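You operate a simulated robot arm through the tools that you are given. There is no shell and no other tool.

You are at the controls of a simulated robot arm. One attempt, no reset.

TASK
Unload the three plates under the bar onto the belt at 40 kPa.
Fine: pump on, direction knob on UNLOAD, one press of CYCLE; then send the bar back over the shelf; no plate cracks; leave everything else as it is.

Only the result counts: the job must be done as asked and must still hold three seconds after the hand-in. Knocking over, shifting, dropping, spilling or breaking anything else fails it.

THE ROBOT
A 6-joint arm with a two-finger parallel gripper, fixed in place. Base frame: the origin is on the floor under the middle of its stand, x ahead of it, y to its left, z up. Lengths are in mm, angles in degrees, forces in N, time in s.
With the tool pointing down near the work surface it reaches from about 300 to 640 mm from the base axis. Its first joint turns from -115.0 to 115.0 degrees. Payload 3.43 kg.
The tool frame sits at the grasp point between the pads (the TCP): z along the fingers, y along the line on which they close. The tips reach 34 mm beyond it. Largest opening 128 mm; finger width 24, thickness 12; the body of the gripper, 48 by 130 mm, starts 96 mm behind the TCP.
Orientation is told as [roll, pitch, yaw] about the base's x, y, z axes, in that order, counted from this pose: with the fingers straight down and closing along the base's y, the tool's x points along the base's -x, its y along +y and its z along -z.

THE INTERFACE
- The arm moves only by the tool servo_tool. Its argument "rows" is a list that holds one entry, the list of rows, each a list of 7 numbers: the shift along the tool's x, y, z in mm, then the turn, a rotation vector about the tool's x, y, z in degrees, then the finger opening in mm, from 0 to 128. In form: [[[dx, dy, dz, wx, wy, wz, claw], ...]]. A call has 1 to 20 rows; each row is the pose to reach, as a shift and turn from the pose commanded when the call began, along the tool's axes at that moment. A row lasts 0.2 s, in which the tool goes at most 50 mm and 8.6 degrees; a call with a longer step from one row to the next is refused whole, and so is a gripper value outside its range. Where a pose cannot be reached the arm comes as near as it can. A force on the tool above 40 N (or 10 N above the force at the start of the call, whichever is more), or a blocked arm, ends the call early, and 0.2 s more pass. The fingers move at their own pace (about 153 mm/s each) and stop on an object; they squeeze with about 40 N. The grip force told is the motor's: it shows also when the fingers shut on nothing. Time passes only in rows, and 0.2 s behind the last, so rows that repeat a pose let the fingers close. It gives the time, the measured TCP pose, the force on the tool (base axes), the opening and the grip force at its end, in the units of the frame above (readings bear some noise), with the torque about the TCP (base axes, N m) and any sound that the robot's microphone picked up, and new pictures: "show" is both (left out), scene, wrist or none.
- Cameras (640 x 400 px; columns grow to the right, rows downward): "scene" is fixed at [48.1, 499.9, 1672.5]; the picture's right is [-0.79, -0.61, 0.00], its down [-0.21, 0.28, -0.94] and it looks along [0.57, -0.74, -0.35] (base axes); focal length 374 px, centre (320, 200). "wrist" rides on the gripper at [76, -11, -160] in the tool frame; the picture's right is [0.15, 0.99, 0.00], its down [-0.88, 0.13, -0.46] and it looks along [-0.45, 0.07, 0.89] (tool axes); focal length 234 px, centre (320, 200). There is no depth. A picture from a camera that has moved, and an enlarged one, comes with that camera's place and axes in the base frame and with its lens.
- lift_body(by): slides the trunk up (or, below 0, down) by that many mm; the arm rides with it, the base frame stays. It gives what a move gives, with no picture.
- inspect(camera, box): a new picture of the part [left, top, right, bottom] of that camera's present view, enlarged. No time passes.
- close_job(): hands the job in; it is judged then, once.

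Places have to be worked out from the pictures, the camera data and where the tool is seen. Open the gripper and draw the arm clear of the work before you hand the job in, unless the task says otherwise.

The tools are called after "Call:" as name(argument=value, ...) on one line, values as JSON. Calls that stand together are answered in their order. servo_tool: Moves the arm, as the interface text tells. Its arguments: {"type":"object","properties":{"rows":{"type":"array","items":{"type":"array","items":{"type":"array","items":{"type":"number"}}}},"show":{"type":"string","enum":["both","scene","wrist","none"]}},"required":["rows"]} The other tools are called the same way: lift_body (by) moves the trunk up or down; inspect (camera, box) takes an enlarged picture of a part of a camera's view; close_job () hands the job in.

At the start:

```text
clock: 0.0
eef_pos: [318.3, -209.2, 1455.0]
ee_rot: [-0.1, -0.1, 0.0]
wrist_force: [0.5, 0.9, -0.4]
wrist_torque: [-0.02, 0.03, -0.01]
gripper_width: 127.7
gripper_force: 0.1
trunk travel left (down, up): [-938.0, 52.0]
```

scene: 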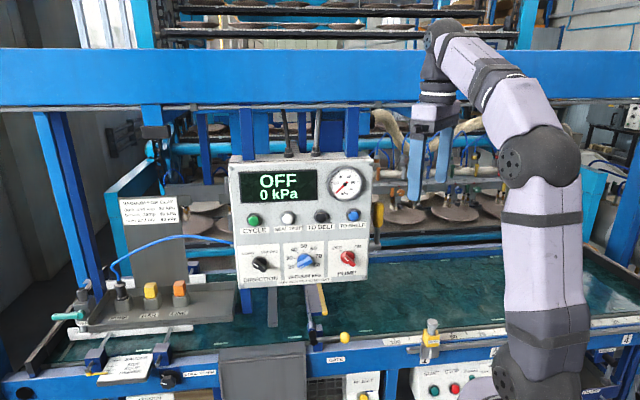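
wrist: 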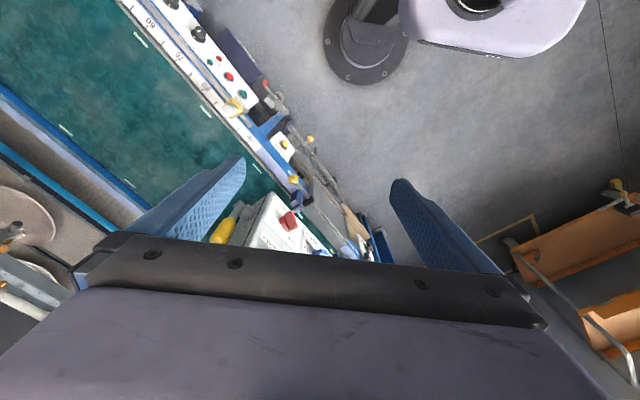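

I start by looking closely at the control box and surrounding labels before moving anything.

Call:
inspect(camera="scene", box=[220, 145, 390, 295])

Call:
inspect(camera="scene", box=[40, 180, 240, 400])

Call:
inspect(camera="scene", box=[280, 270, 520, 400])

Call:
inspect(camera="scene", box=[360, 90, 640, 260])

Call:
inspect(camera="wrist", box=[180, 60, 420, 270])

```text
2.67 times, centred on (305, 220) of scene
camera zoom: at [48.1, 499.9, 1672.5], right [-0.79, -0.61, 0.0], down [-0.21, 0.28, -0.94], along [0.57, -0.74, -0.35], focal length 997 px, centre (360, 147)
```

zoom: 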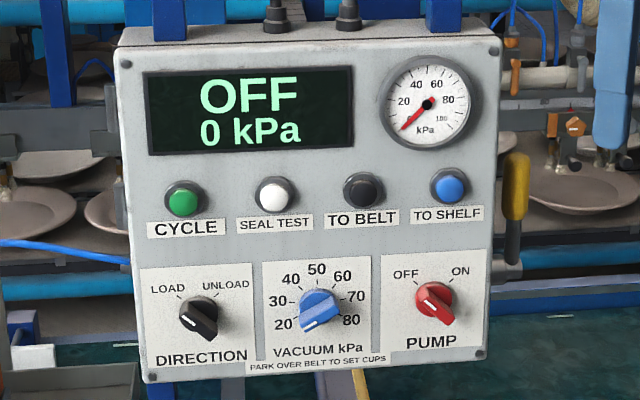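

```text
1.82 times, centred on (140, 290) of scene
camera zoom: at [48.1, 499.9, 1672.5], right [-0.79, -0.61, 0.0], down [-0.21, 0.28, -0.94], along [0.57, -0.74, -0.35], focal length 680 px, centre (647, 36)
```

zoom: 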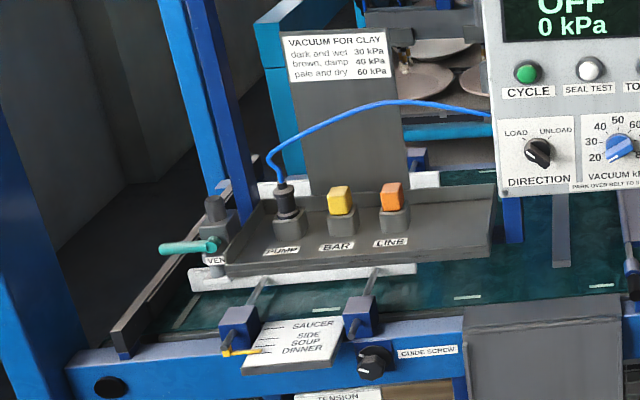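

```text
2.67 times, centred on (400, 335) of scene
camera zoom: at [48.1, 499.9, 1672.5], right [-0.79, -0.61, 0.0], down [-0.21, 0.28, -0.94], along [0.57, -0.74, -0.35], focal length 997 px, centre (107, -160)
```

zoom: 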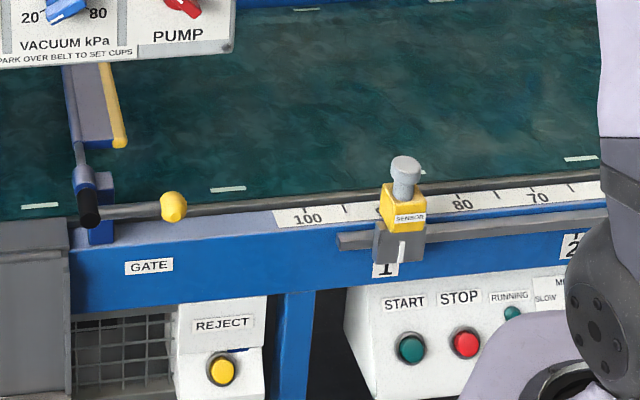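

```text
2.29 times, centred on (500, 175) of scene
camera zoom: at [48.1, 499.9, 1672.5], right [-0.79, -0.61, 0.0], down [-0.21, 0.28, -0.94], along [0.57, -0.74, -0.35], focal length 854 px, centre (-91, 257)
```

zoom: 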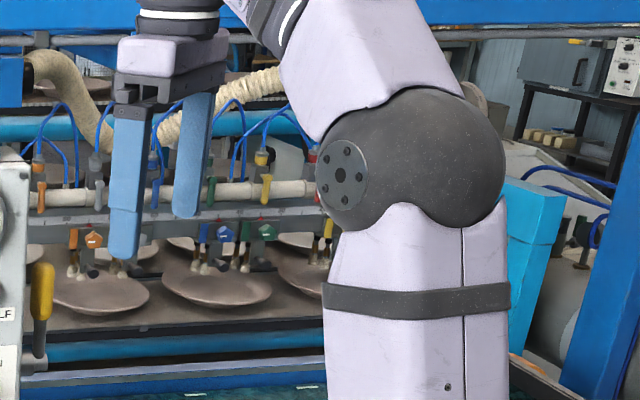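

```text
1.90 times, centred on (300, 165) of wrist
camera zoom: at [243.2, -219.1, 1614.4], right [-0.15, 0.99, 0.0], down [0.88, 0.13, 0.46], along [0.45, 0.07, -0.89], focal length 446 px, centre (358, 267)
```

zoom: 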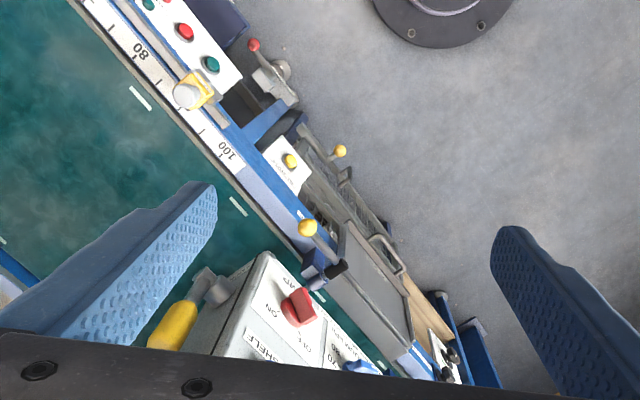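

The box has CYCLE, SEAL TEST, TO BELT, TO SHELF buttons and three knobs (direction on LOAD, vacuum around 20, pump OFF). I look closer at the bar and cups behind it, and the remaining knobs.

Call:
inspect(camera="scene", box=[370, 130, 470, 230])

Call:
inspect(camera="scene", box=[450, 130, 520, 230])

Call:
inspect(camera="scene", box=[120, 100, 240, 240])

Call:
inspect(camera="scene", box=[230, 230, 380, 295])

Call:
inspect(camera="scene", box=[560, 90, 640, 220])

```text
4.00 times, centred on (420, 180) of scene
camera zoom: at [48.1, 499.9, 1672.5], right [-0.79, -0.61, 0.0], down [-0.21, 0.28, -0.94], along [0.57, -0.74, -0.35], focal length 1495 px, centre (-80, 280)
```

zoom: 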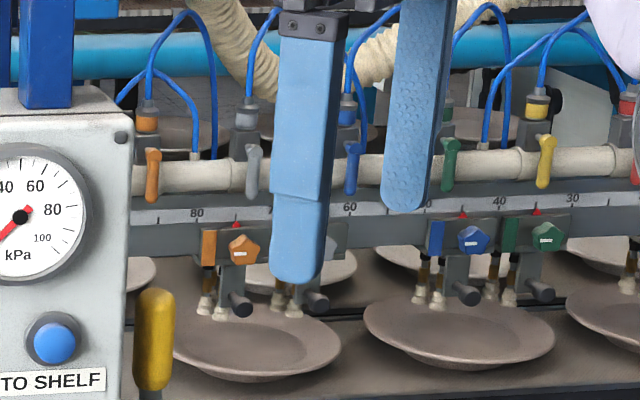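

```text
4.00 times, centred on (485, 180) of scene
camera zoom: at [48.1, 499.9, 1672.5], right [-0.79, -0.61, 0.0], down [-0.21, 0.28, -0.94], along [0.57, -0.74, -0.35], focal length 1495 px, centre (-340, 280)
```

zoom: 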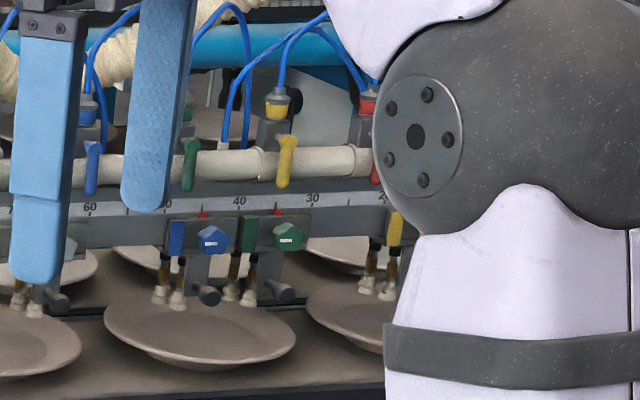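

```text
2.86 times, centred on (180, 170) of scene
camera zoom: at [48.1, 499.9, 1672.5], right [-0.79, -0.61, 0.0], down [-0.21, 0.28, -0.94], along [0.57, -0.74, -0.35], focal length 1068 px, centre (720, 286)
```

zoom: 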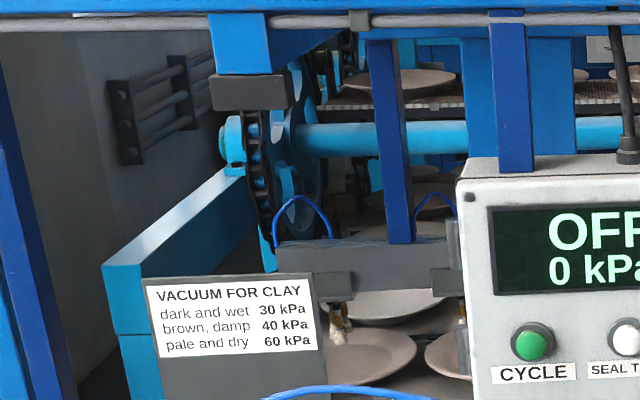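

```text
4.27 times, centred on (305, 262) of scene
camera zoom: at [48.1, 499.9, 1672.5], right [-0.79, -0.61, 0.0], down [-0.21, 0.28, -0.94], along [0.57, -0.74, -0.35], focal length 1595 px, centre (384, -67)
```

zoom: 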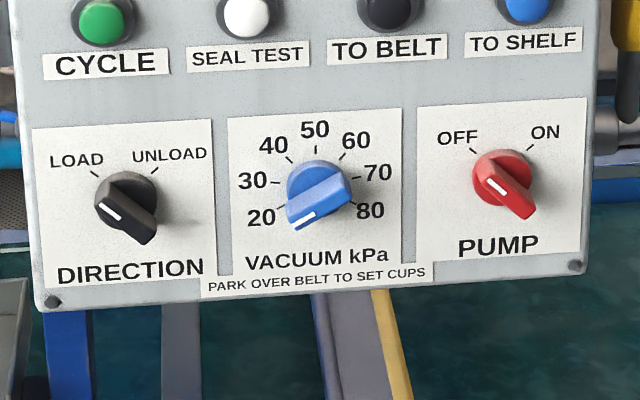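

```text
3.08 times, centred on (600, 155) of scene
camera zoom: at [48.1, 499.9, 1672.5], right [-0.79, -0.61, 0.0], down [-0.21, 0.28, -0.94], along [0.57, -0.74, -0.35], focal length 1150 px, centre (-542, 338)
```

zoom: 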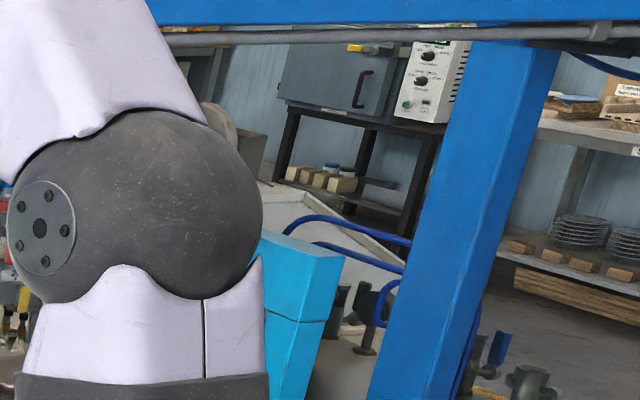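

Triangulating scene and wrist views puts the pump knob near [530,-248,1174], the direction knob near [690,-81,1174], with a vertical panel facing about [-0.74,0.68,0]. I lower the trunk so the arm works at panel height, well below the beam.

Call:
lift_body(by=-150)

```text
clock: 1.8
eef_pos: [318.5, -209.8, 1306.0]
ee_rot: [-0.1, -0.1, 0.1]
wrist_force: [-0.5, -0.3, 0.7]
wrist_torque: [0.0, 0.01, 0.01]
gripper_width: 128.2
gripper_force: 0.0
trunk travel left (down, up): [-788.0, 202.0]
```

The trunk is down 150 mm without contact. Now I slide the tool sideways toward the middle of the panel and tilt it 45° toward it, staying about 180 mm off the face.

Call:
servo_tool(rows=[[[-17, 18.5, 0, 5.1, -5.5, 0, 128], [-34, 37, 0, 10.1, -11.1, 0, 128], [-50.5, 55.5, 0, 15.2, -16.6, 0, 128], [-67, 74, 0, 20.3, -22.2, 0, 128], [-84, 92.5, 0, 25.3, -27.7, 0, 128], [-101, 111, 0, 30.4, -33.3, 0, 128]]])

```text
clock: 3.1
eef_pos: [426.7, -95.7, 1307.6]
ee_rot: [-34.3, -31.6, 10.1]
wrist_force: [-0.2, -0.4, 0.1]
wrist_torque: [0.0, -0.04, -0.02]
gripper_width: 127.8
gripper_force: 0.1
out of reach, approached as far as the arm can: row 6
trunk travel left (down, up): [-788.0, 202.0]
camera wrist: at [278.3, -39.6, 1384.7], right [0.02, 0.83, -0.55], down [0.52, 0.46, 0.72], along [0.85, -0.3, -0.42], focal length 234 px, centre (320, 200)
```

scene: 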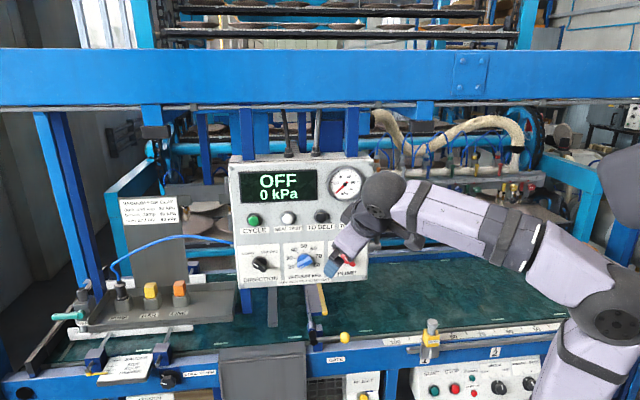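
wrist: 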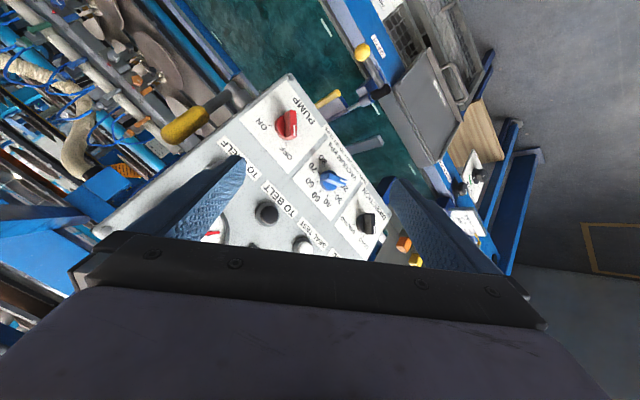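

The panel is now seen by both cameras. I zoom in on the wrist view for precise knob/button positions, and on the scene's bar area now uncovered.

Call:
inspect(camera="wrist", box=[180, 60, 420, 260])

Call:
inspect(camera="scene", box=[365, 105, 545, 215])

Call:
inspect(camera="scene", box=[400, 340, 540, 400])

Call:
inspect(camera="wrist", box=[0, 0, 240, 200])

```text
2.00 times, centred on (300, 160) of wrist
camera zoom: at [278.3, -39.6, 1384.7], right [0.02, 0.83, -0.55], down [0.52, 0.46, 0.72], along [0.85, -0.3, -0.42], focal length 468 px, centre (360, 280)
```

zoom: 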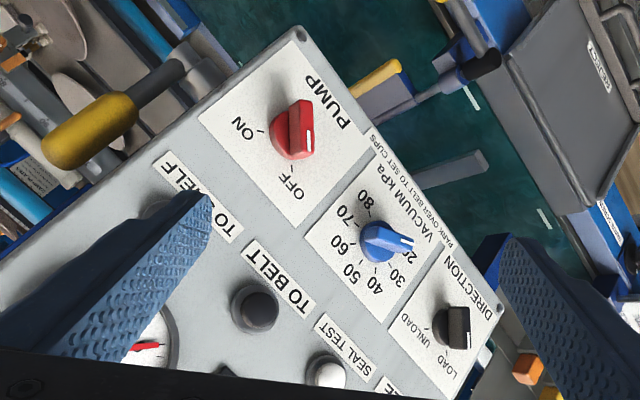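

```text
3.56 times, centred on (455, 160) of scene
camera zoom: at [48.1, 499.9, 1672.5], right [-0.79, -0.61, 0.0], down [-0.21, 0.28, -0.94], along [0.57, -0.74, -0.35], focal length 1329 px, centre (-160, 342)
```

zoom: 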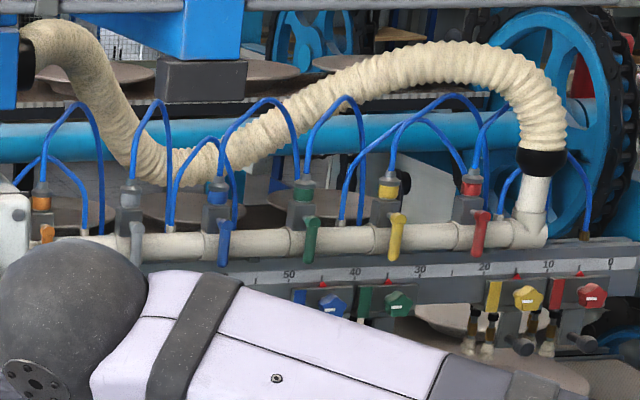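

```text
4.57 times, centred on (470, 370) of scene
camera zoom: at [48.1, 499.9, 1672.5], right [-0.79, -0.61, 0.0], down [-0.21, 0.28, -0.94], along [0.57, -0.74, -0.35], focal length 1709 px, centre (-366, -577)
```

zoom: 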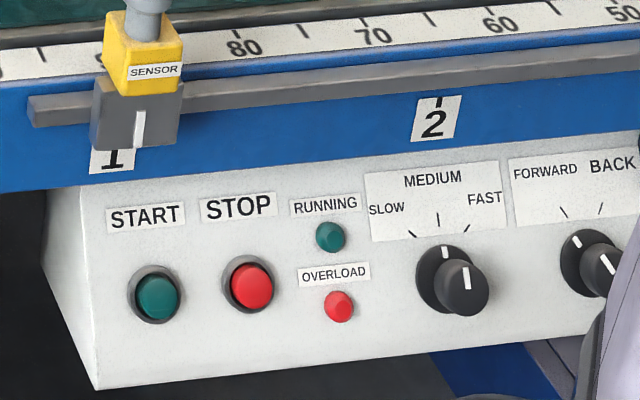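

```text
2.00 times, centred on (120, 100) of wrist
camera zoom: at [278.3, -39.6, 1384.7], right [0.02, 0.83, -0.55], down [0.52, 0.46, 0.72], along [0.85, -0.3, -0.42], focal length 468 px, centre (720, 400)
```

zoom: 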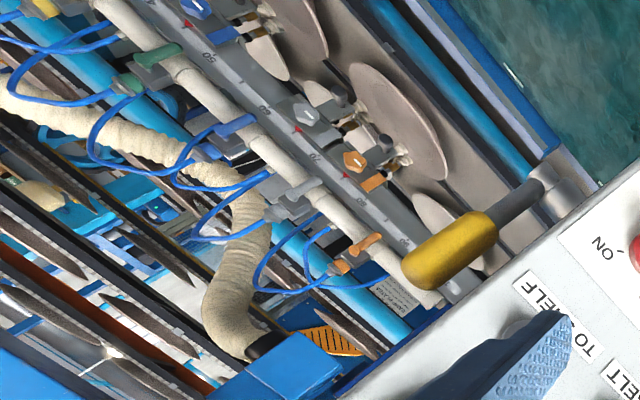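

Two-view fixes: direction knob about [699,-85,1174], pump knob [535,-252,1172], vacuum knob [617,-169,1172], buttons about z 1298; the panel is vertical and faces along about [-0.71,0.705,0]. I now bring the tool square to the panel, rolled so the jaws match the direction knob's LOAD position, 110 mm in front of it.

Call:
servo_tool(rows=[[[-15.7, 24.3, 22, 4.66, -4.39, -0.2, 128], [-31.4, 48.5, 44, 9.3, -8.77, -0.4, 128], [-47.1, 72.8, 66, 14, -13.2, -0.6, 128], [-62.9, 97, 88, 18.6, -17.5, -0.8, 128], [-78.6, 121.3, 110, 23.3, -21.9, -1, 128], [-94.3, 145.5, 132, 28, -26.3, -1.2, 128], [-110, 169.8, 154.2, 32.6, -30.7, -1.4, 128]]])

```text
clock: 4.8
eef_pos: [626.8, -7.0, 1174.5]
ee_rot: [-90.2, -45.0, 45.3]
wrist_force: [-0.1, 0.2, -0.9]
wrist_torque: [-0.01, -0.01, -0.01]
gripper_width: 128.1
gripper_force: 0.0
trunk travel left (down, up): [-788.0, 202.0]
camera wrist: at [469.7, 62.2, 1127.7], right [0.42, 0.42, -0.8], down [0.18, 0.83, 0.53], along [0.89, -0.37, 0.27], focal length 234 px, centre (320, 200)
```

scene: 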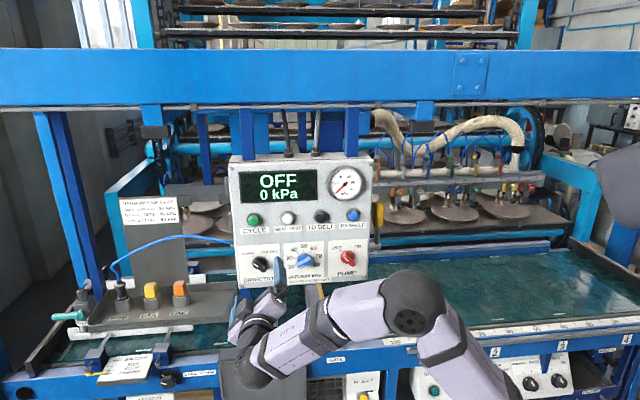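
wrist: 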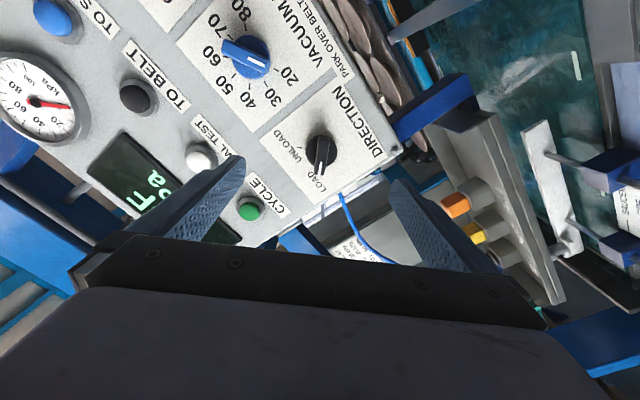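

The tool is square to the panel in front of the direction knob. I zoom into the wrist view to measure the lateral offset of the knob from the tool axis.

Call:
inspect(camera="wrist", box=[240, 90, 400, 190])

Call:
inspect(camera="scene", box=[220, 230, 340, 310])

Call:
inspect(camera="scene", box=[365, 150, 545, 260])

```text
4.00 times, centred on (320, 140) of wrist
camera zoom: at [469.7, 62.2, 1127.7], right [0.42, 0.42, -0.8], down [0.18, 0.83, 0.53], along [0.89, -0.37, 0.27], focal length 937 px, centre (320, 440)
```

zoom: 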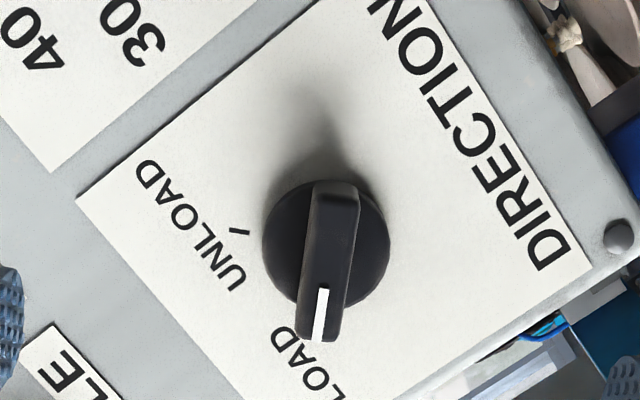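

```text
5.00 times, centred on (280, 270) of scene
camera zoom: at [48.1, 499.9, 1672.5], right [-0.79, -0.61, 0.0], down [-0.21, 0.28, -0.94], along [0.57, -0.74, -0.35], focal length 1869 px, centre (520, -150)
```

zoom: 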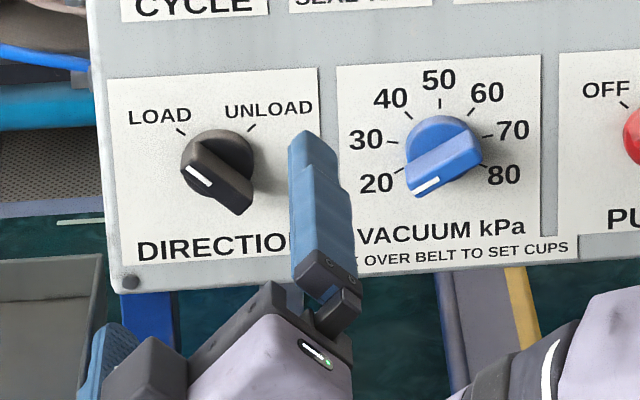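

```text
3.56 times, centred on (455, 205) of scene
camera zoom: at [48.1, 499.9, 1672.5], right [-0.79, -0.61, 0.0], down [-0.21, 0.28, -0.94], along [0.57, -0.74, -0.35], focal length 1329 px, centre (-160, 182)
```

zoom: 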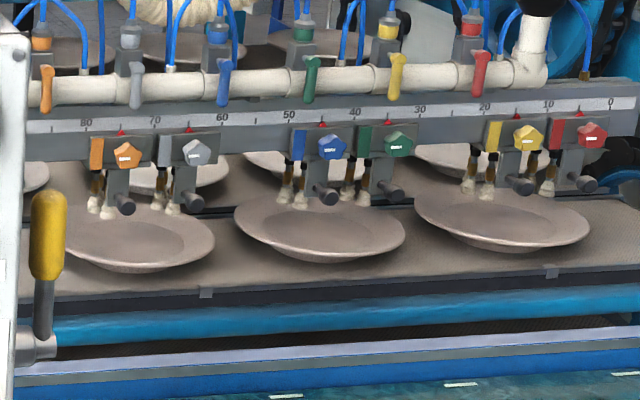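

The knob sits about +6 mm in tool x and +1 mm in y from the tool axis, its bar aligned with tool x as planned, with its front about 80 mm ahead. I narrow the opening to 50 mm, correct the offset and advance 40 mm, then check again.

Call:
servo_tool(rows=[[[3, 0.5, 10, 0, 0, 0, 50], [6, 1, 25, 0, 0, 0, 50], [6, 1, 40, 0, 0, 0, 50], [6, 1, 40, 0, 0, 0, 50]]])

Call:
inspect(camera="wrist", box=[240, 90, 400, 190])

```text
clock: 5.8
eef_pos: [650.3, -39.3, 1169.2]
ee_rot: [-90.0, -45.1, 45.2]
wrist_force: [0.8, 0.1, 0.4]
wrist_torque: [0.0, 0.01, 0.01]
gripper_width: 50.1
gripper_force: 0.2
trunk travel left (down, up): [-788.0, 202.0]
camera wrist: at [495.0, 30.2, 1123.6], right [0.42, 0.42, -0.8], down [0.18, 0.83, 0.53], along [0.89, -0.37, 0.27], focal length 234 px, centre (320, 200)
```

scene: 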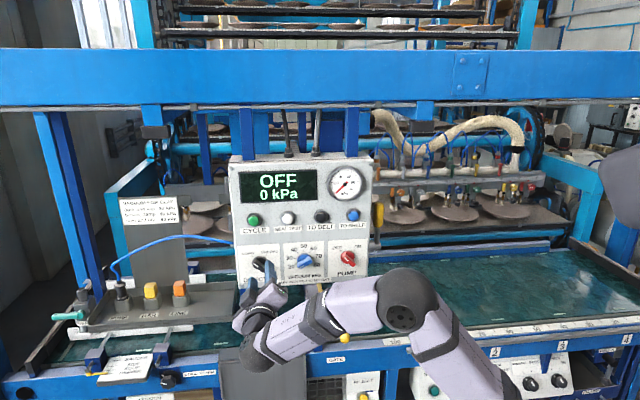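
wrist: 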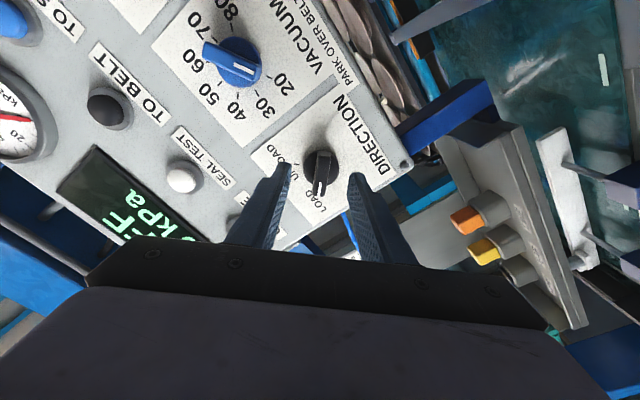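

```text
4.00 times, centred on (320, 140) of wrist
camera zoom: at [495.0, 30.2, 1123.6], right [0.42, 0.42, -0.8], down [0.18, 0.83, 0.53], along [0.89, -0.37, 0.27], focal length 937 px, centre (320, 440)
```

zoom: 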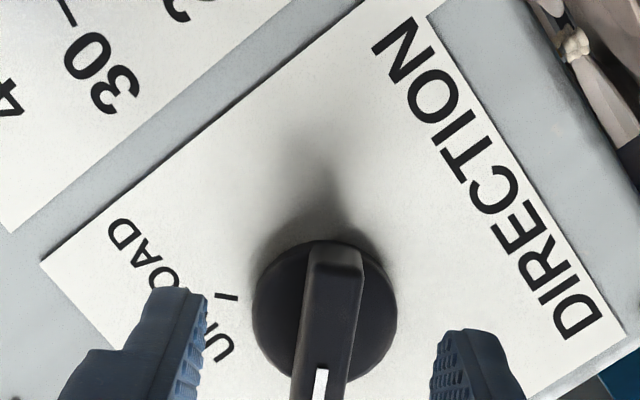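

The finger projections match the camera model well; the knob is within about 1.5 mm in y of the tool axis and about 0 in x. I shift 1.5 mm, advance 20 mm so the tips straddle the bar, and check before closing.

Call:
servo_tool(rows=[[[-0.5, 1.5, 7, 0, 0, 0, 50], [-0.5, 1.5, 14, 0, 0, 0, 50], [-0.5, 1.5, 20, 0, 0, 0, 50], [-0.5, 1.5, 20, 0, 0, 0, 50]]])

Call:
inspect(camera="wrist", box=[240, 130, 400, 230])

Call:
inspect(camera="scene", box=[220, 240, 320, 310])

```text
clock: 6.8
eef_pos: [667.0, -53.0, 1169.0]
ee_rot: [-89.8, -45.1, 45.1]
wrist_force: [0.4, -0.1, -0.2]
wrist_torque: [0.01, -0.04, -0.04]
gripper_width: 49.8
gripper_force: 0.1
trunk travel left (down, up): [-788.0, 202.0]
camera wrist: at [509.9, 17.8, 1123.3], right [0.42, 0.42, -0.8], down [0.18, 0.83, 0.53], along [0.89, -0.37, 0.27], focal length 234 px, centre (320, 200)
```

scene: 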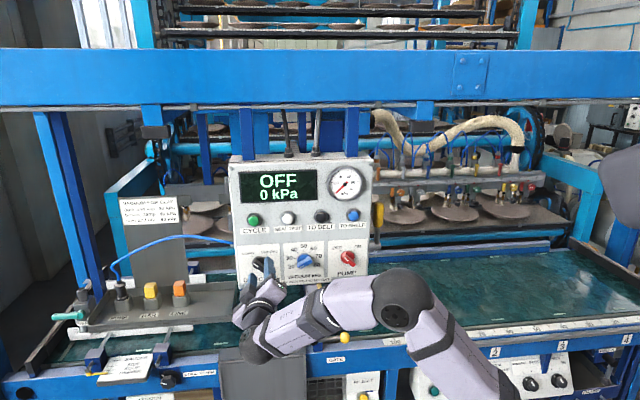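
wrist: 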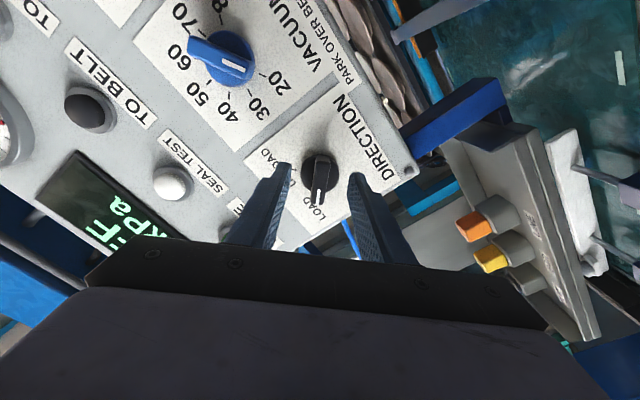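

```text
4.00 times, centred on (320, 180) of wrist
camera zoom: at [509.9, 17.8, 1123.3], right [0.42, 0.42, -0.8], down [0.18, 0.83, 0.53], along [0.89, -0.37, 0.27], focal length 937 px, centre (320, 280)
```

zoom: 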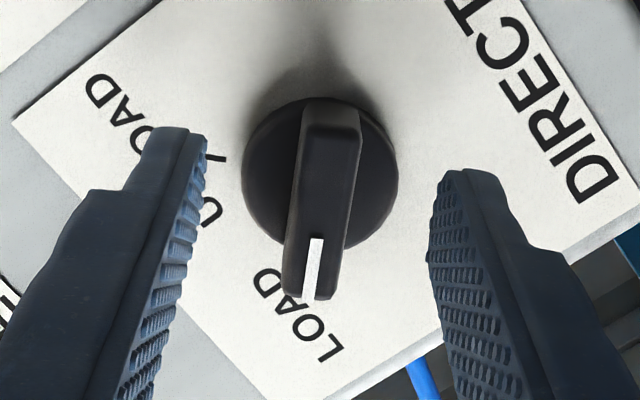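

```text
5.71 times, centred on (270, 275) of scene
camera zoom: at [48.1, 499.9, 1672.5], right [-0.79, -0.61, 0.0], down [-0.21, 0.28, -0.94], along [0.57, -0.74, -0.35], focal length 2136 px, centre (606, -229)
```

zoom: 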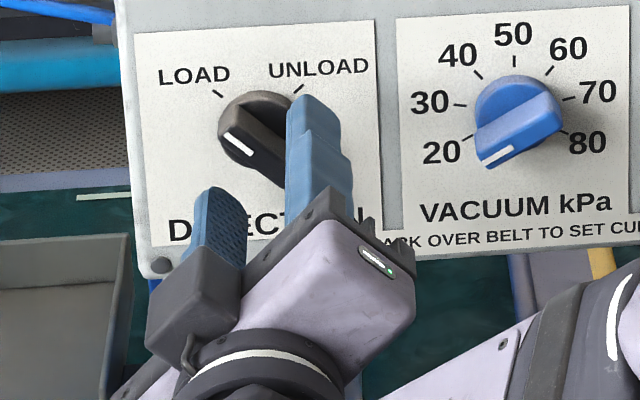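

The jaws straddle the bar with about 19 mm overlap and the tips just off the disc. I close on it and read the forces.

Call:
servo_tool(rows=[[[1, 0, 0, 0, 0, 0, 0], [1, 0, 0, 0, 0, 0, 0], [1, 0, 0, 0, 0, 0, 0]]], show="wrist")

```text
clock: 7.5
eef_pos: [667.4, -51.9, 1168.4]
ee_rot: [-89.9, -45.2, 45.2]
wrist_force: [3.6, -0.1, 2.5]
wrist_torque: [0.24, 0.25, -0.39]
gripper_width: 12.6
gripper_force: 45.2
trunk travel left (down, up): [-788.0, 202.0]
camera wrist: at [510.0, 18.0, 1122.5], right [0.42, 0.42, -0.8], down [0.18, 0.83, 0.53], along [0.89, -0.37, 0.27], focal length 234 px, centre (320, 200)
```

wrist: 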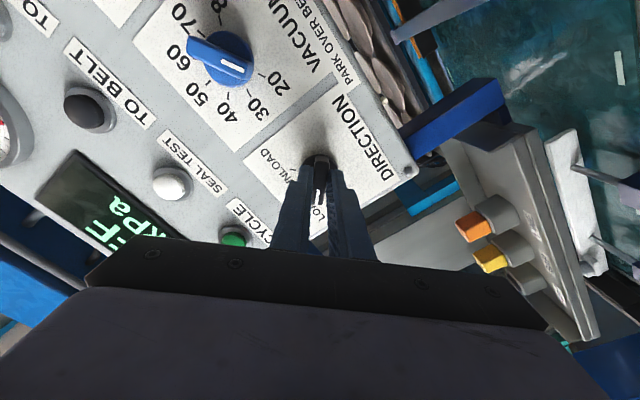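

The grip holds the 12.6 mm bar with only small side forces. I turn it 90° clockwise (toward UNLOAD).

Call:
servo_tool(rows=[[[0, 0, 0, 0, 0, 8.2, 0], [0, 0, 0, 0, 0, 16.4, 0], [0, 0, 0, 0, 0, 24.6, 0], [0, 0, 0, 0, 0, 32.8, 0], [0, 0, 0, 0, 0, 41, 0], [0, 0, 0, 0, 0, 49.2, 0], [0, 0, 0, 0, 0, 57.4, 0], [0, 0, 0, 0, 0, 65.6, 0], [0, 0, 0, 0, 0, 73.8, 0], [0, 0, 0, 0, 0, 82, 0], [0, 0, 0, 0, 0, 90, 0]]])

Call:
inspect(camera="scene", box=[220, 230, 340, 310])

```text
clock: 10.0
eef_pos: [671.7, -47.0, 1169.2]
ee_rot: [87.0, -47.3, -134.0]
wrist_force: [-7.1, 4.8, -1.4]
wrist_torque: [-0.18, -0.24, 0.27]
gripper_width: 13.1
gripper_force: 45.3
out of reach, approached as far as the arm can: row 11
trunk travel left (down, up): [-788.0, 202.0]
stopped in row 11: the force on the tool passed its limit at 49 N (the readings are from after the stop); the commanded pose is now the measured one
camera wrist: at [590.9, 100.5, 1111.5], right [0.61, 0.56, 0.56], down [-0.66, -0.04, 0.75], along [0.44, -0.83, 0.35], focal length 234 px, centre (320, 200)
```

scene: 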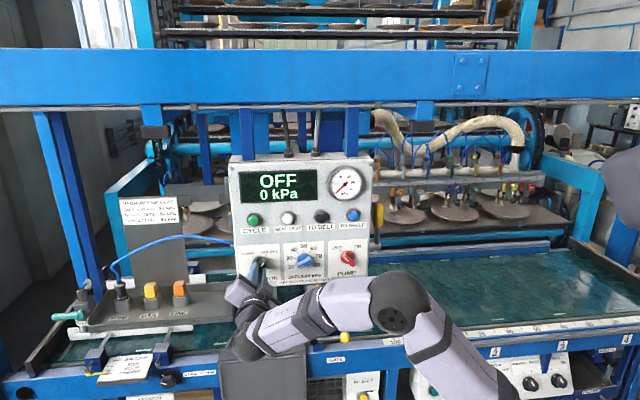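
wrist: 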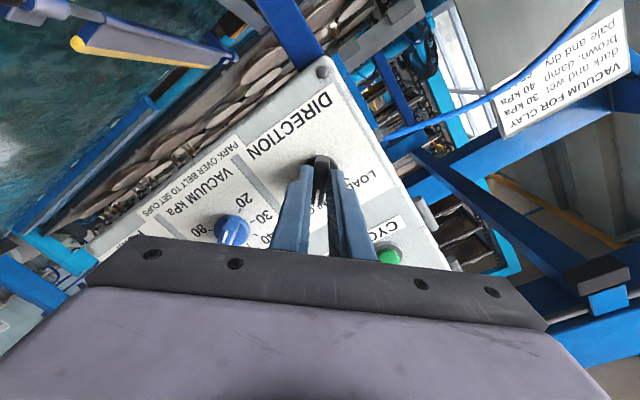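

```text
5.00 times, centred on (280, 270) of scene
camera zoom: at [48.1, 499.9, 1672.5], right [-0.79, -0.61, 0.0], down [-0.21, 0.28, -0.94], along [0.57, -0.74, -0.35], focal length 1869 px, centre (520, -150)
```

zoom: 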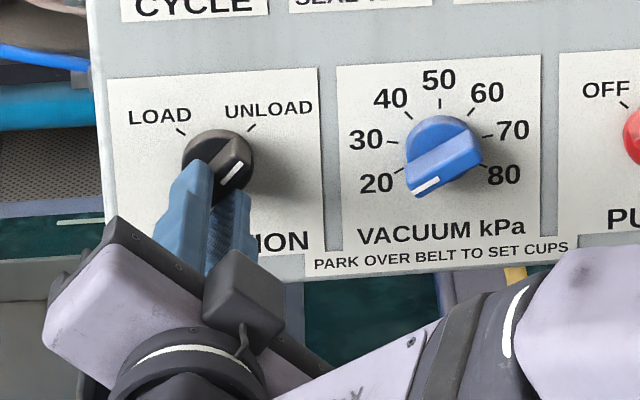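

The white mark now points at UNLOAD. I release the bar and look.

Call:
servo_tool(rows=[[[0, 0, 0, 0, 0, 0, 50], [0, 0, 0, 0, 0, 0, 50], [0, 0, -15, 0, 0, 0, 50], [0, 0, -30, 0, 0, 0, 50], [0, 0, -45, 0, 0, 0, 50]]])

Call:
inspect(camera="scene", box=[220, 230, 340, 310])

Call:
inspect(camera="wrist", box=[200, 80, 440, 230])

```text
clock: 11.2
eef_pos: [643.6, -13.4, 1173.1]
ee_rot: [86.7, -47.4, -133.9]
wrist_force: [-0.1, -0.7, -0.2]
wrist_torque: [0.0, 0.0, 0.02]
gripper_width: 50.0
gripper_force: 0.1
out of reach, approached as far as the arm can: row 5
trunk travel left (down, up): [-788.0, 202.0]
camera wrist: at [562.7, 133.2, 1115.9], right [0.61, 0.56, 0.56], down [-0.66, -0.04, 0.75], along [0.44, -0.83, 0.34], focal length 234 px, centre (320, 200)
```

scene: 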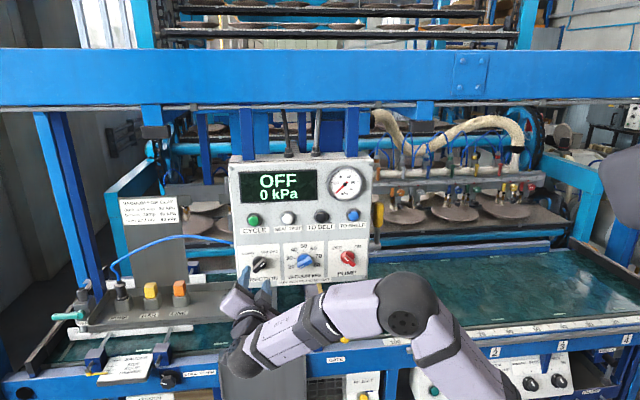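
wrist: 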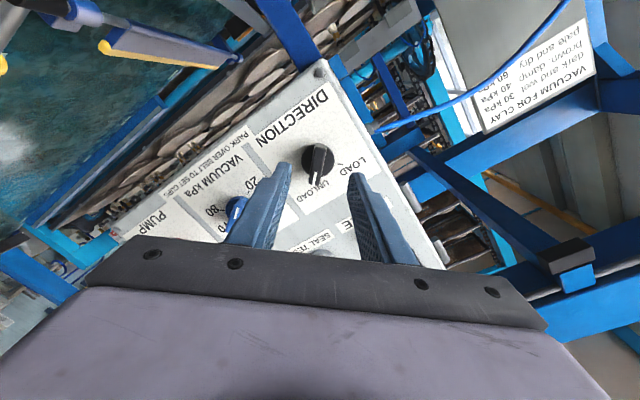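

```text
5.00 times, centred on (280, 270) of scene
camera zoom: at [48.1, 499.9, 1672.5], right [-0.79, -0.61, 0.0], down [-0.21, 0.28, -0.94], along [0.57, -0.74, -0.35], focal length 1869 px, centre (520, -150)
```

zoom: 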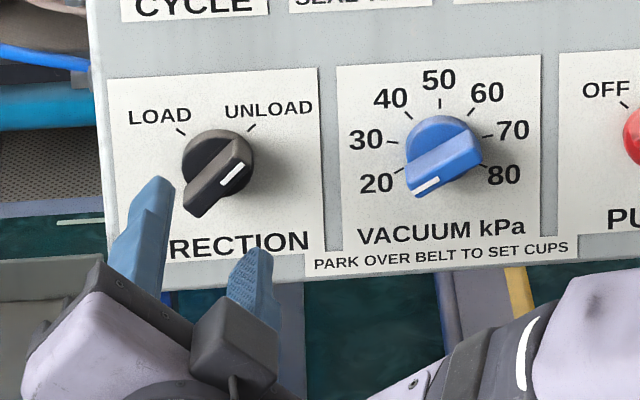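

```text
2.67 times, centred on (320, 155) of wrist
camera zoom: at [562.7, 133.2, 1115.9], right [0.61, 0.56, 0.56], down [-0.66, -0.04, 0.75], along [0.44, -0.83, 0.34], focal length 624 px, centre (320, 320)
```

zoom: 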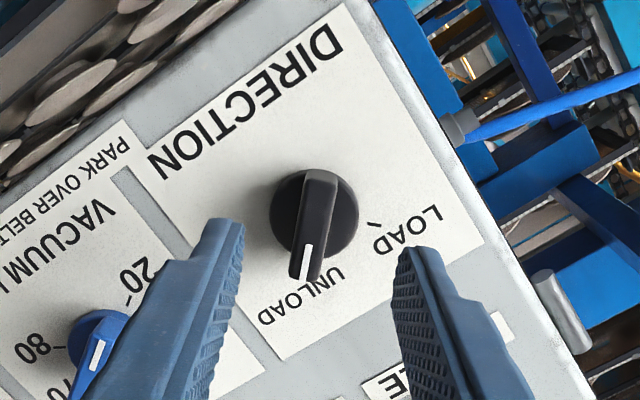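

DIRECTION is on UNLOAD. Next is the pump knob: I roll the tool back 88° and slide along the panel to in front of the vacuum knob first, keeping the tips about 50 mm off the face.

Call:
servo_tool(rows=[[[-7.6, -8.9, 0.8, -0.15, -0.23, -8, 50], [-15.1, -17.7, 1.7, -0.3, -0.46, -16, 50], [-22.7, -26.6, 2.5, -0.45, -0.7, -24, 50], [-30.3, -35.5, 3.3, -0.6, -0.9, -31.9, 50], [-37.8, -44.4, 4.2, -0.75, -1.15, -39.8, 50], [-45.4, -53.2, 5, -0.9, -1.37, -47.8, 50], [-52.9, -62.1, 5.9, -1.05, -1.6, -55.7, 50], [-60.5, -71, 6.7, -1.2, -1.8, -63.7, 50], [-68.1, -79.9, 7.5, -1.35, -2, -71.7, 50], [-75.6, -88.7, 8.4, -1.5, -2.3, -79.6, 50], [-83.2, -97.6, 9.2, -1.6, -2.5, -87.6, 50]]])

```text
clock: 13.6
eef_pos: [556.2, -111.4, 1167.3]
ee_rot: [-90.3, -45.1, 45.5]
wrist_force: [-0.7, 0.0, 0.3]
wrist_torque: [0.0, 0.0, 0.0]
gripper_width: 50.2
gripper_force: 0.0
trunk travel left (down, up): [-788.0, 202.0]
camera wrist: at [400.9, -41.2, 1120.5], right [0.42, 0.42, -0.8], down [0.18, 0.83, 0.53], along [0.89, -0.36, 0.28], focal length 234 px, centre (320, 200)
```

scene: 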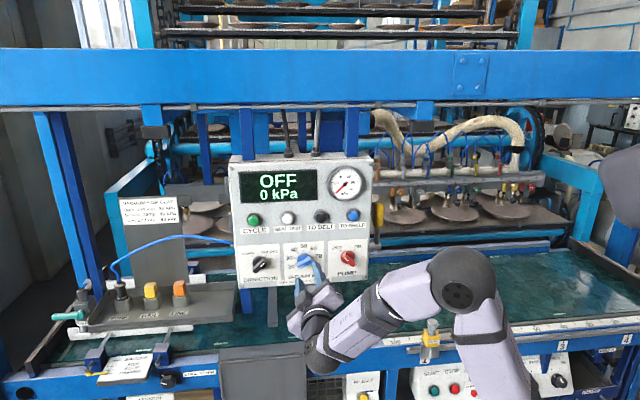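
wrist: 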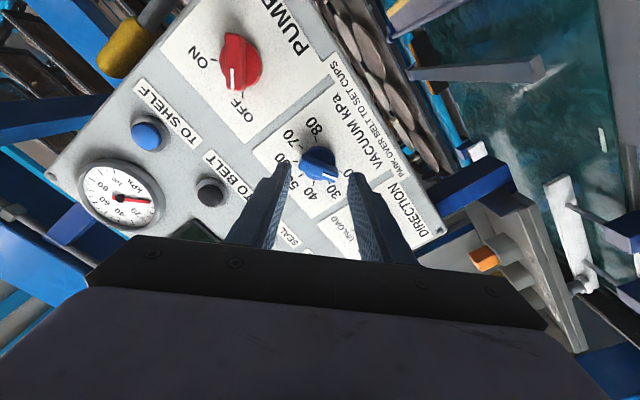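

Now at the panel middle with no trouble. I slide 117 mm along the face to the pump knob.

Call:
servo_tool(rows=[[[20.7, -20.7, 2, 0, 0, 0, 50], [41.4, -41.4, 4, 0, 0, 0, 50], [62, -62, 6, 0, 0, 0, 50], [82.7, -82.7, 8, 0, 0, 0, 50], [82.7, -82.7, 8, 0, 0, 0, 50]]])

Call:
inspect(camera="wrist", box=[240, 90, 400, 190])

```text
clock: 14.8
eef_pos: [482.8, -199.3, 1168.7]
ee_rot: [-90.4, -45.1, 45.5]
wrist_force: [-0.7, -0.6, 0.1]
wrist_torque: [-0.01, -0.03, 0.01]
gripper_width: 49.9
gripper_force: 0.1
trunk travel left (down, up): [-788.0, 202.0]
camera wrist: at [326.0, -130.1, 1122.1], right [0.42, 0.42, -0.8], down [0.18, 0.83, 0.53], along [0.89, -0.37, 0.28], focal length 234 px, centre (320, 200)
```

scene: 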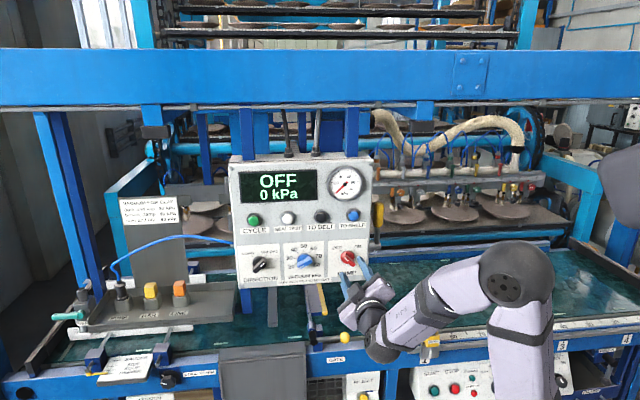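
wrist: 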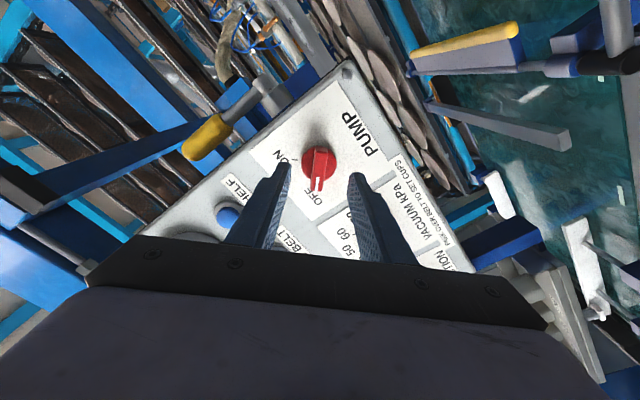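

```text
4.00 times, centred on (320, 140) of wrist
camera zoom: at [326.0, -130.1, 1122.1], right [0.42, 0.42, -0.8], down [0.18, 0.83, 0.53], along [0.89, -0.37, 0.28], focal length 937 px, centre (320, 440)
```

zoom: 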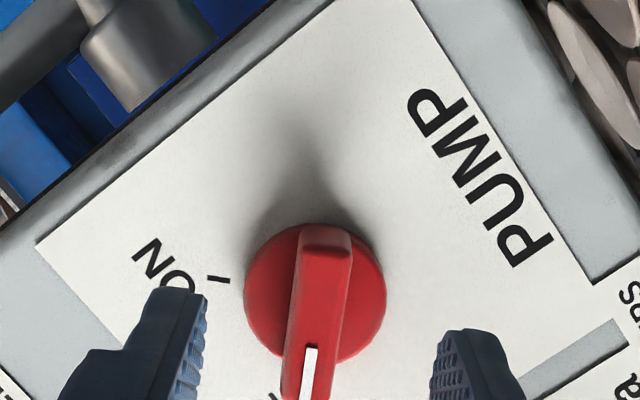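

The pump knob is about 1 mm off in y and 2 mm in x; the reach is fine here. I correct, advance 27 mm to the same grip depth as before, and close on it.

Call:
servo_tool(rows=[[[1, -1, 10, 0, 0, 0, 50], [1.5, -1, 20, 0, 0, 0, 50], [1.5, -1, 27, 0, 0, 0, 50], [1.5, -1, 27, 0, 0, 0, 50], [1.5, -1, 27, 0, 0, 0, 0], [1.5, -1, 27, 0, 0, 0, 0], [1.5, -1, 27, 0, 0, 0, 0]]])

Call:
inspect(camera="wrist", box=[240, 110, 400, 210])

```text
clock: 16.4
eef_pos: [499.5, -220.2, 1168.5]
ee_rot: [-90.4, -45.3, 45.5]
wrist_force: [-1.4, -1.6, 2.2]
wrist_torque: [0.14, 0.11, -0.39]
gripper_width: 13.0
gripper_force: 44.8
trunk travel left (down, up): [-788.0, 202.0]
camera wrist: at [343.4, -150.6, 1120.6], right [0.42, 0.42, -0.8], down [0.18, 0.83, 0.53], along [0.89, -0.37, 0.28], focal length 234 px, centre (320, 200)
```

scene: 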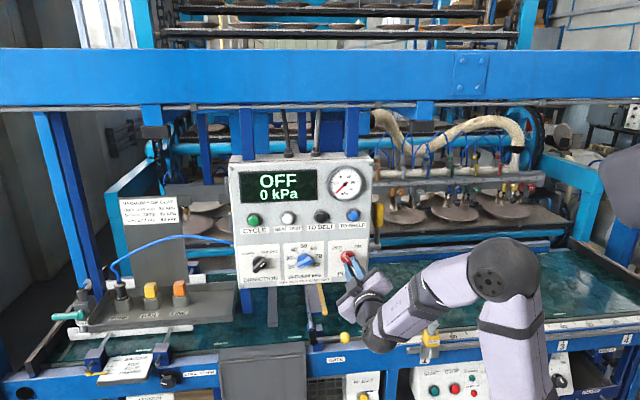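
wrist: 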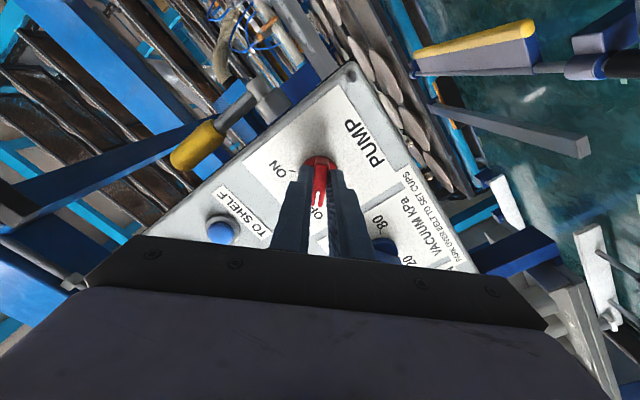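

```text
4.00 times, centred on (320, 160) of wrist
camera zoom: at [343.4, -150.6, 1120.6], right [0.42, 0.42, -0.8], down [0.18, 0.83, 0.53], along [0.89, -0.37, 0.28], focal length 937 px, centre (320, 360)
```

zoom: 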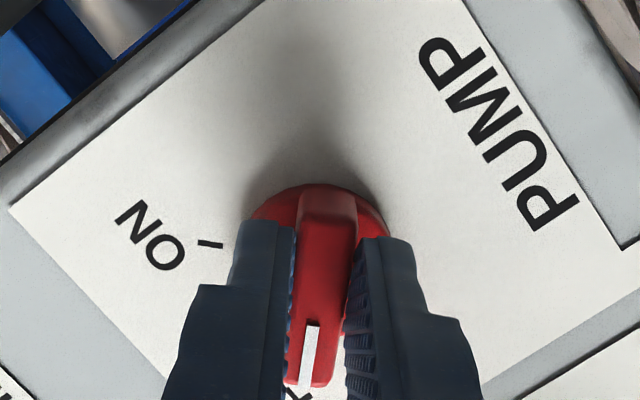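

The pump bar is gripped (13 mm). I turn it 88° clockwise to ON.

Call:
servo_tool(rows=[[[0, 0, 0, 0, 0, 8, 0], [0, 0, 0, 0, 0, 16, 0], [0, 0, 0, 0, 0, 24, 0], [0, 0, 0, 0, 0, 32, 0], [0, 0, 0, 0, 0, 40, 0], [0, 0, 0, 0, 0, 48, 0], [0, 0, 0, 0, 0, 56, 0], [0, 0, 0, 0, 0, 64, 0], [0, 0, 0, 0, 0, 72, 0], [0, 0, 0, 0, 0, 80, 0], [0, 0, 0, 0, 0, 88, 0]]])

Call:
inspect(camera="scene", box=[225, 150, 385, 295])

```text
clock: 18.2
eef_pos: [502.8, -216.3, 1170.7]
ee_rot: [80.9, -70.4, -127.5]
wrist_force: [16.7, -19.4, -3.4]
wrist_torque: [0.65, 0.63, 0.65]
gripper_width: 12.9
gripper_force: 44.6
out of reach, approached as far as the arm can: row 8, 9
trunk travel left (down, up): [-788.0, 202.0]
stopped in row 9: the force on the tool passed its limit at 50 N (the readings are from after the stop); the commanded pose is now the measured one
camera wrist: at [400.5, -86.9, 1102.8], right [0.71, 0.68, 0.19], down [-0.41, 0.18, 0.9], along [0.57, -0.72, 0.4], focal length 234 px, centre (320, 200)
```

scene: 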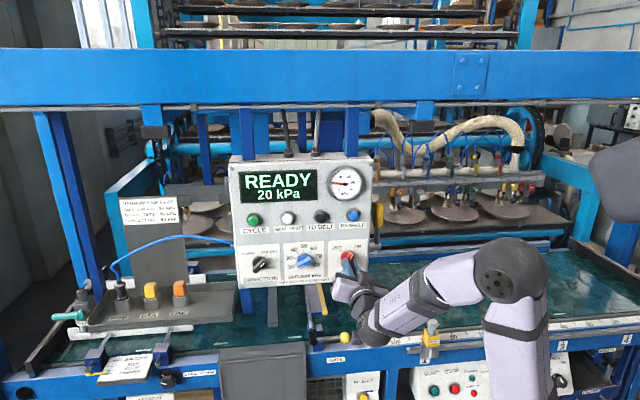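
wrist: 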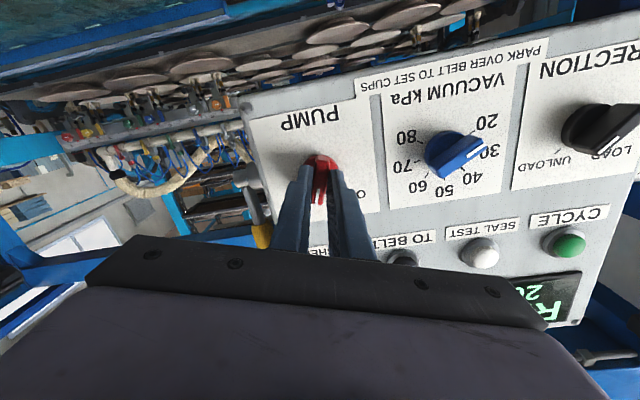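

```text
2.76 times, centred on (305, 222) of scene
camera zoom: at [48.1, 499.9, 1672.5], right [-0.79, -0.61, 0.0], down [-0.21, 0.28, -0.94], along [0.57, -0.74, -0.35], focal length 1031 px, centre (361, 138)
```

zoom: 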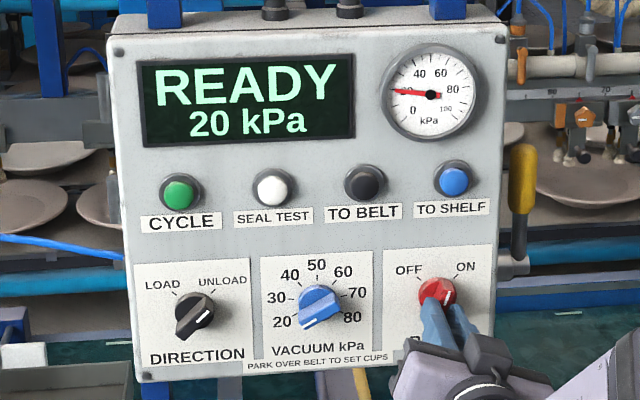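

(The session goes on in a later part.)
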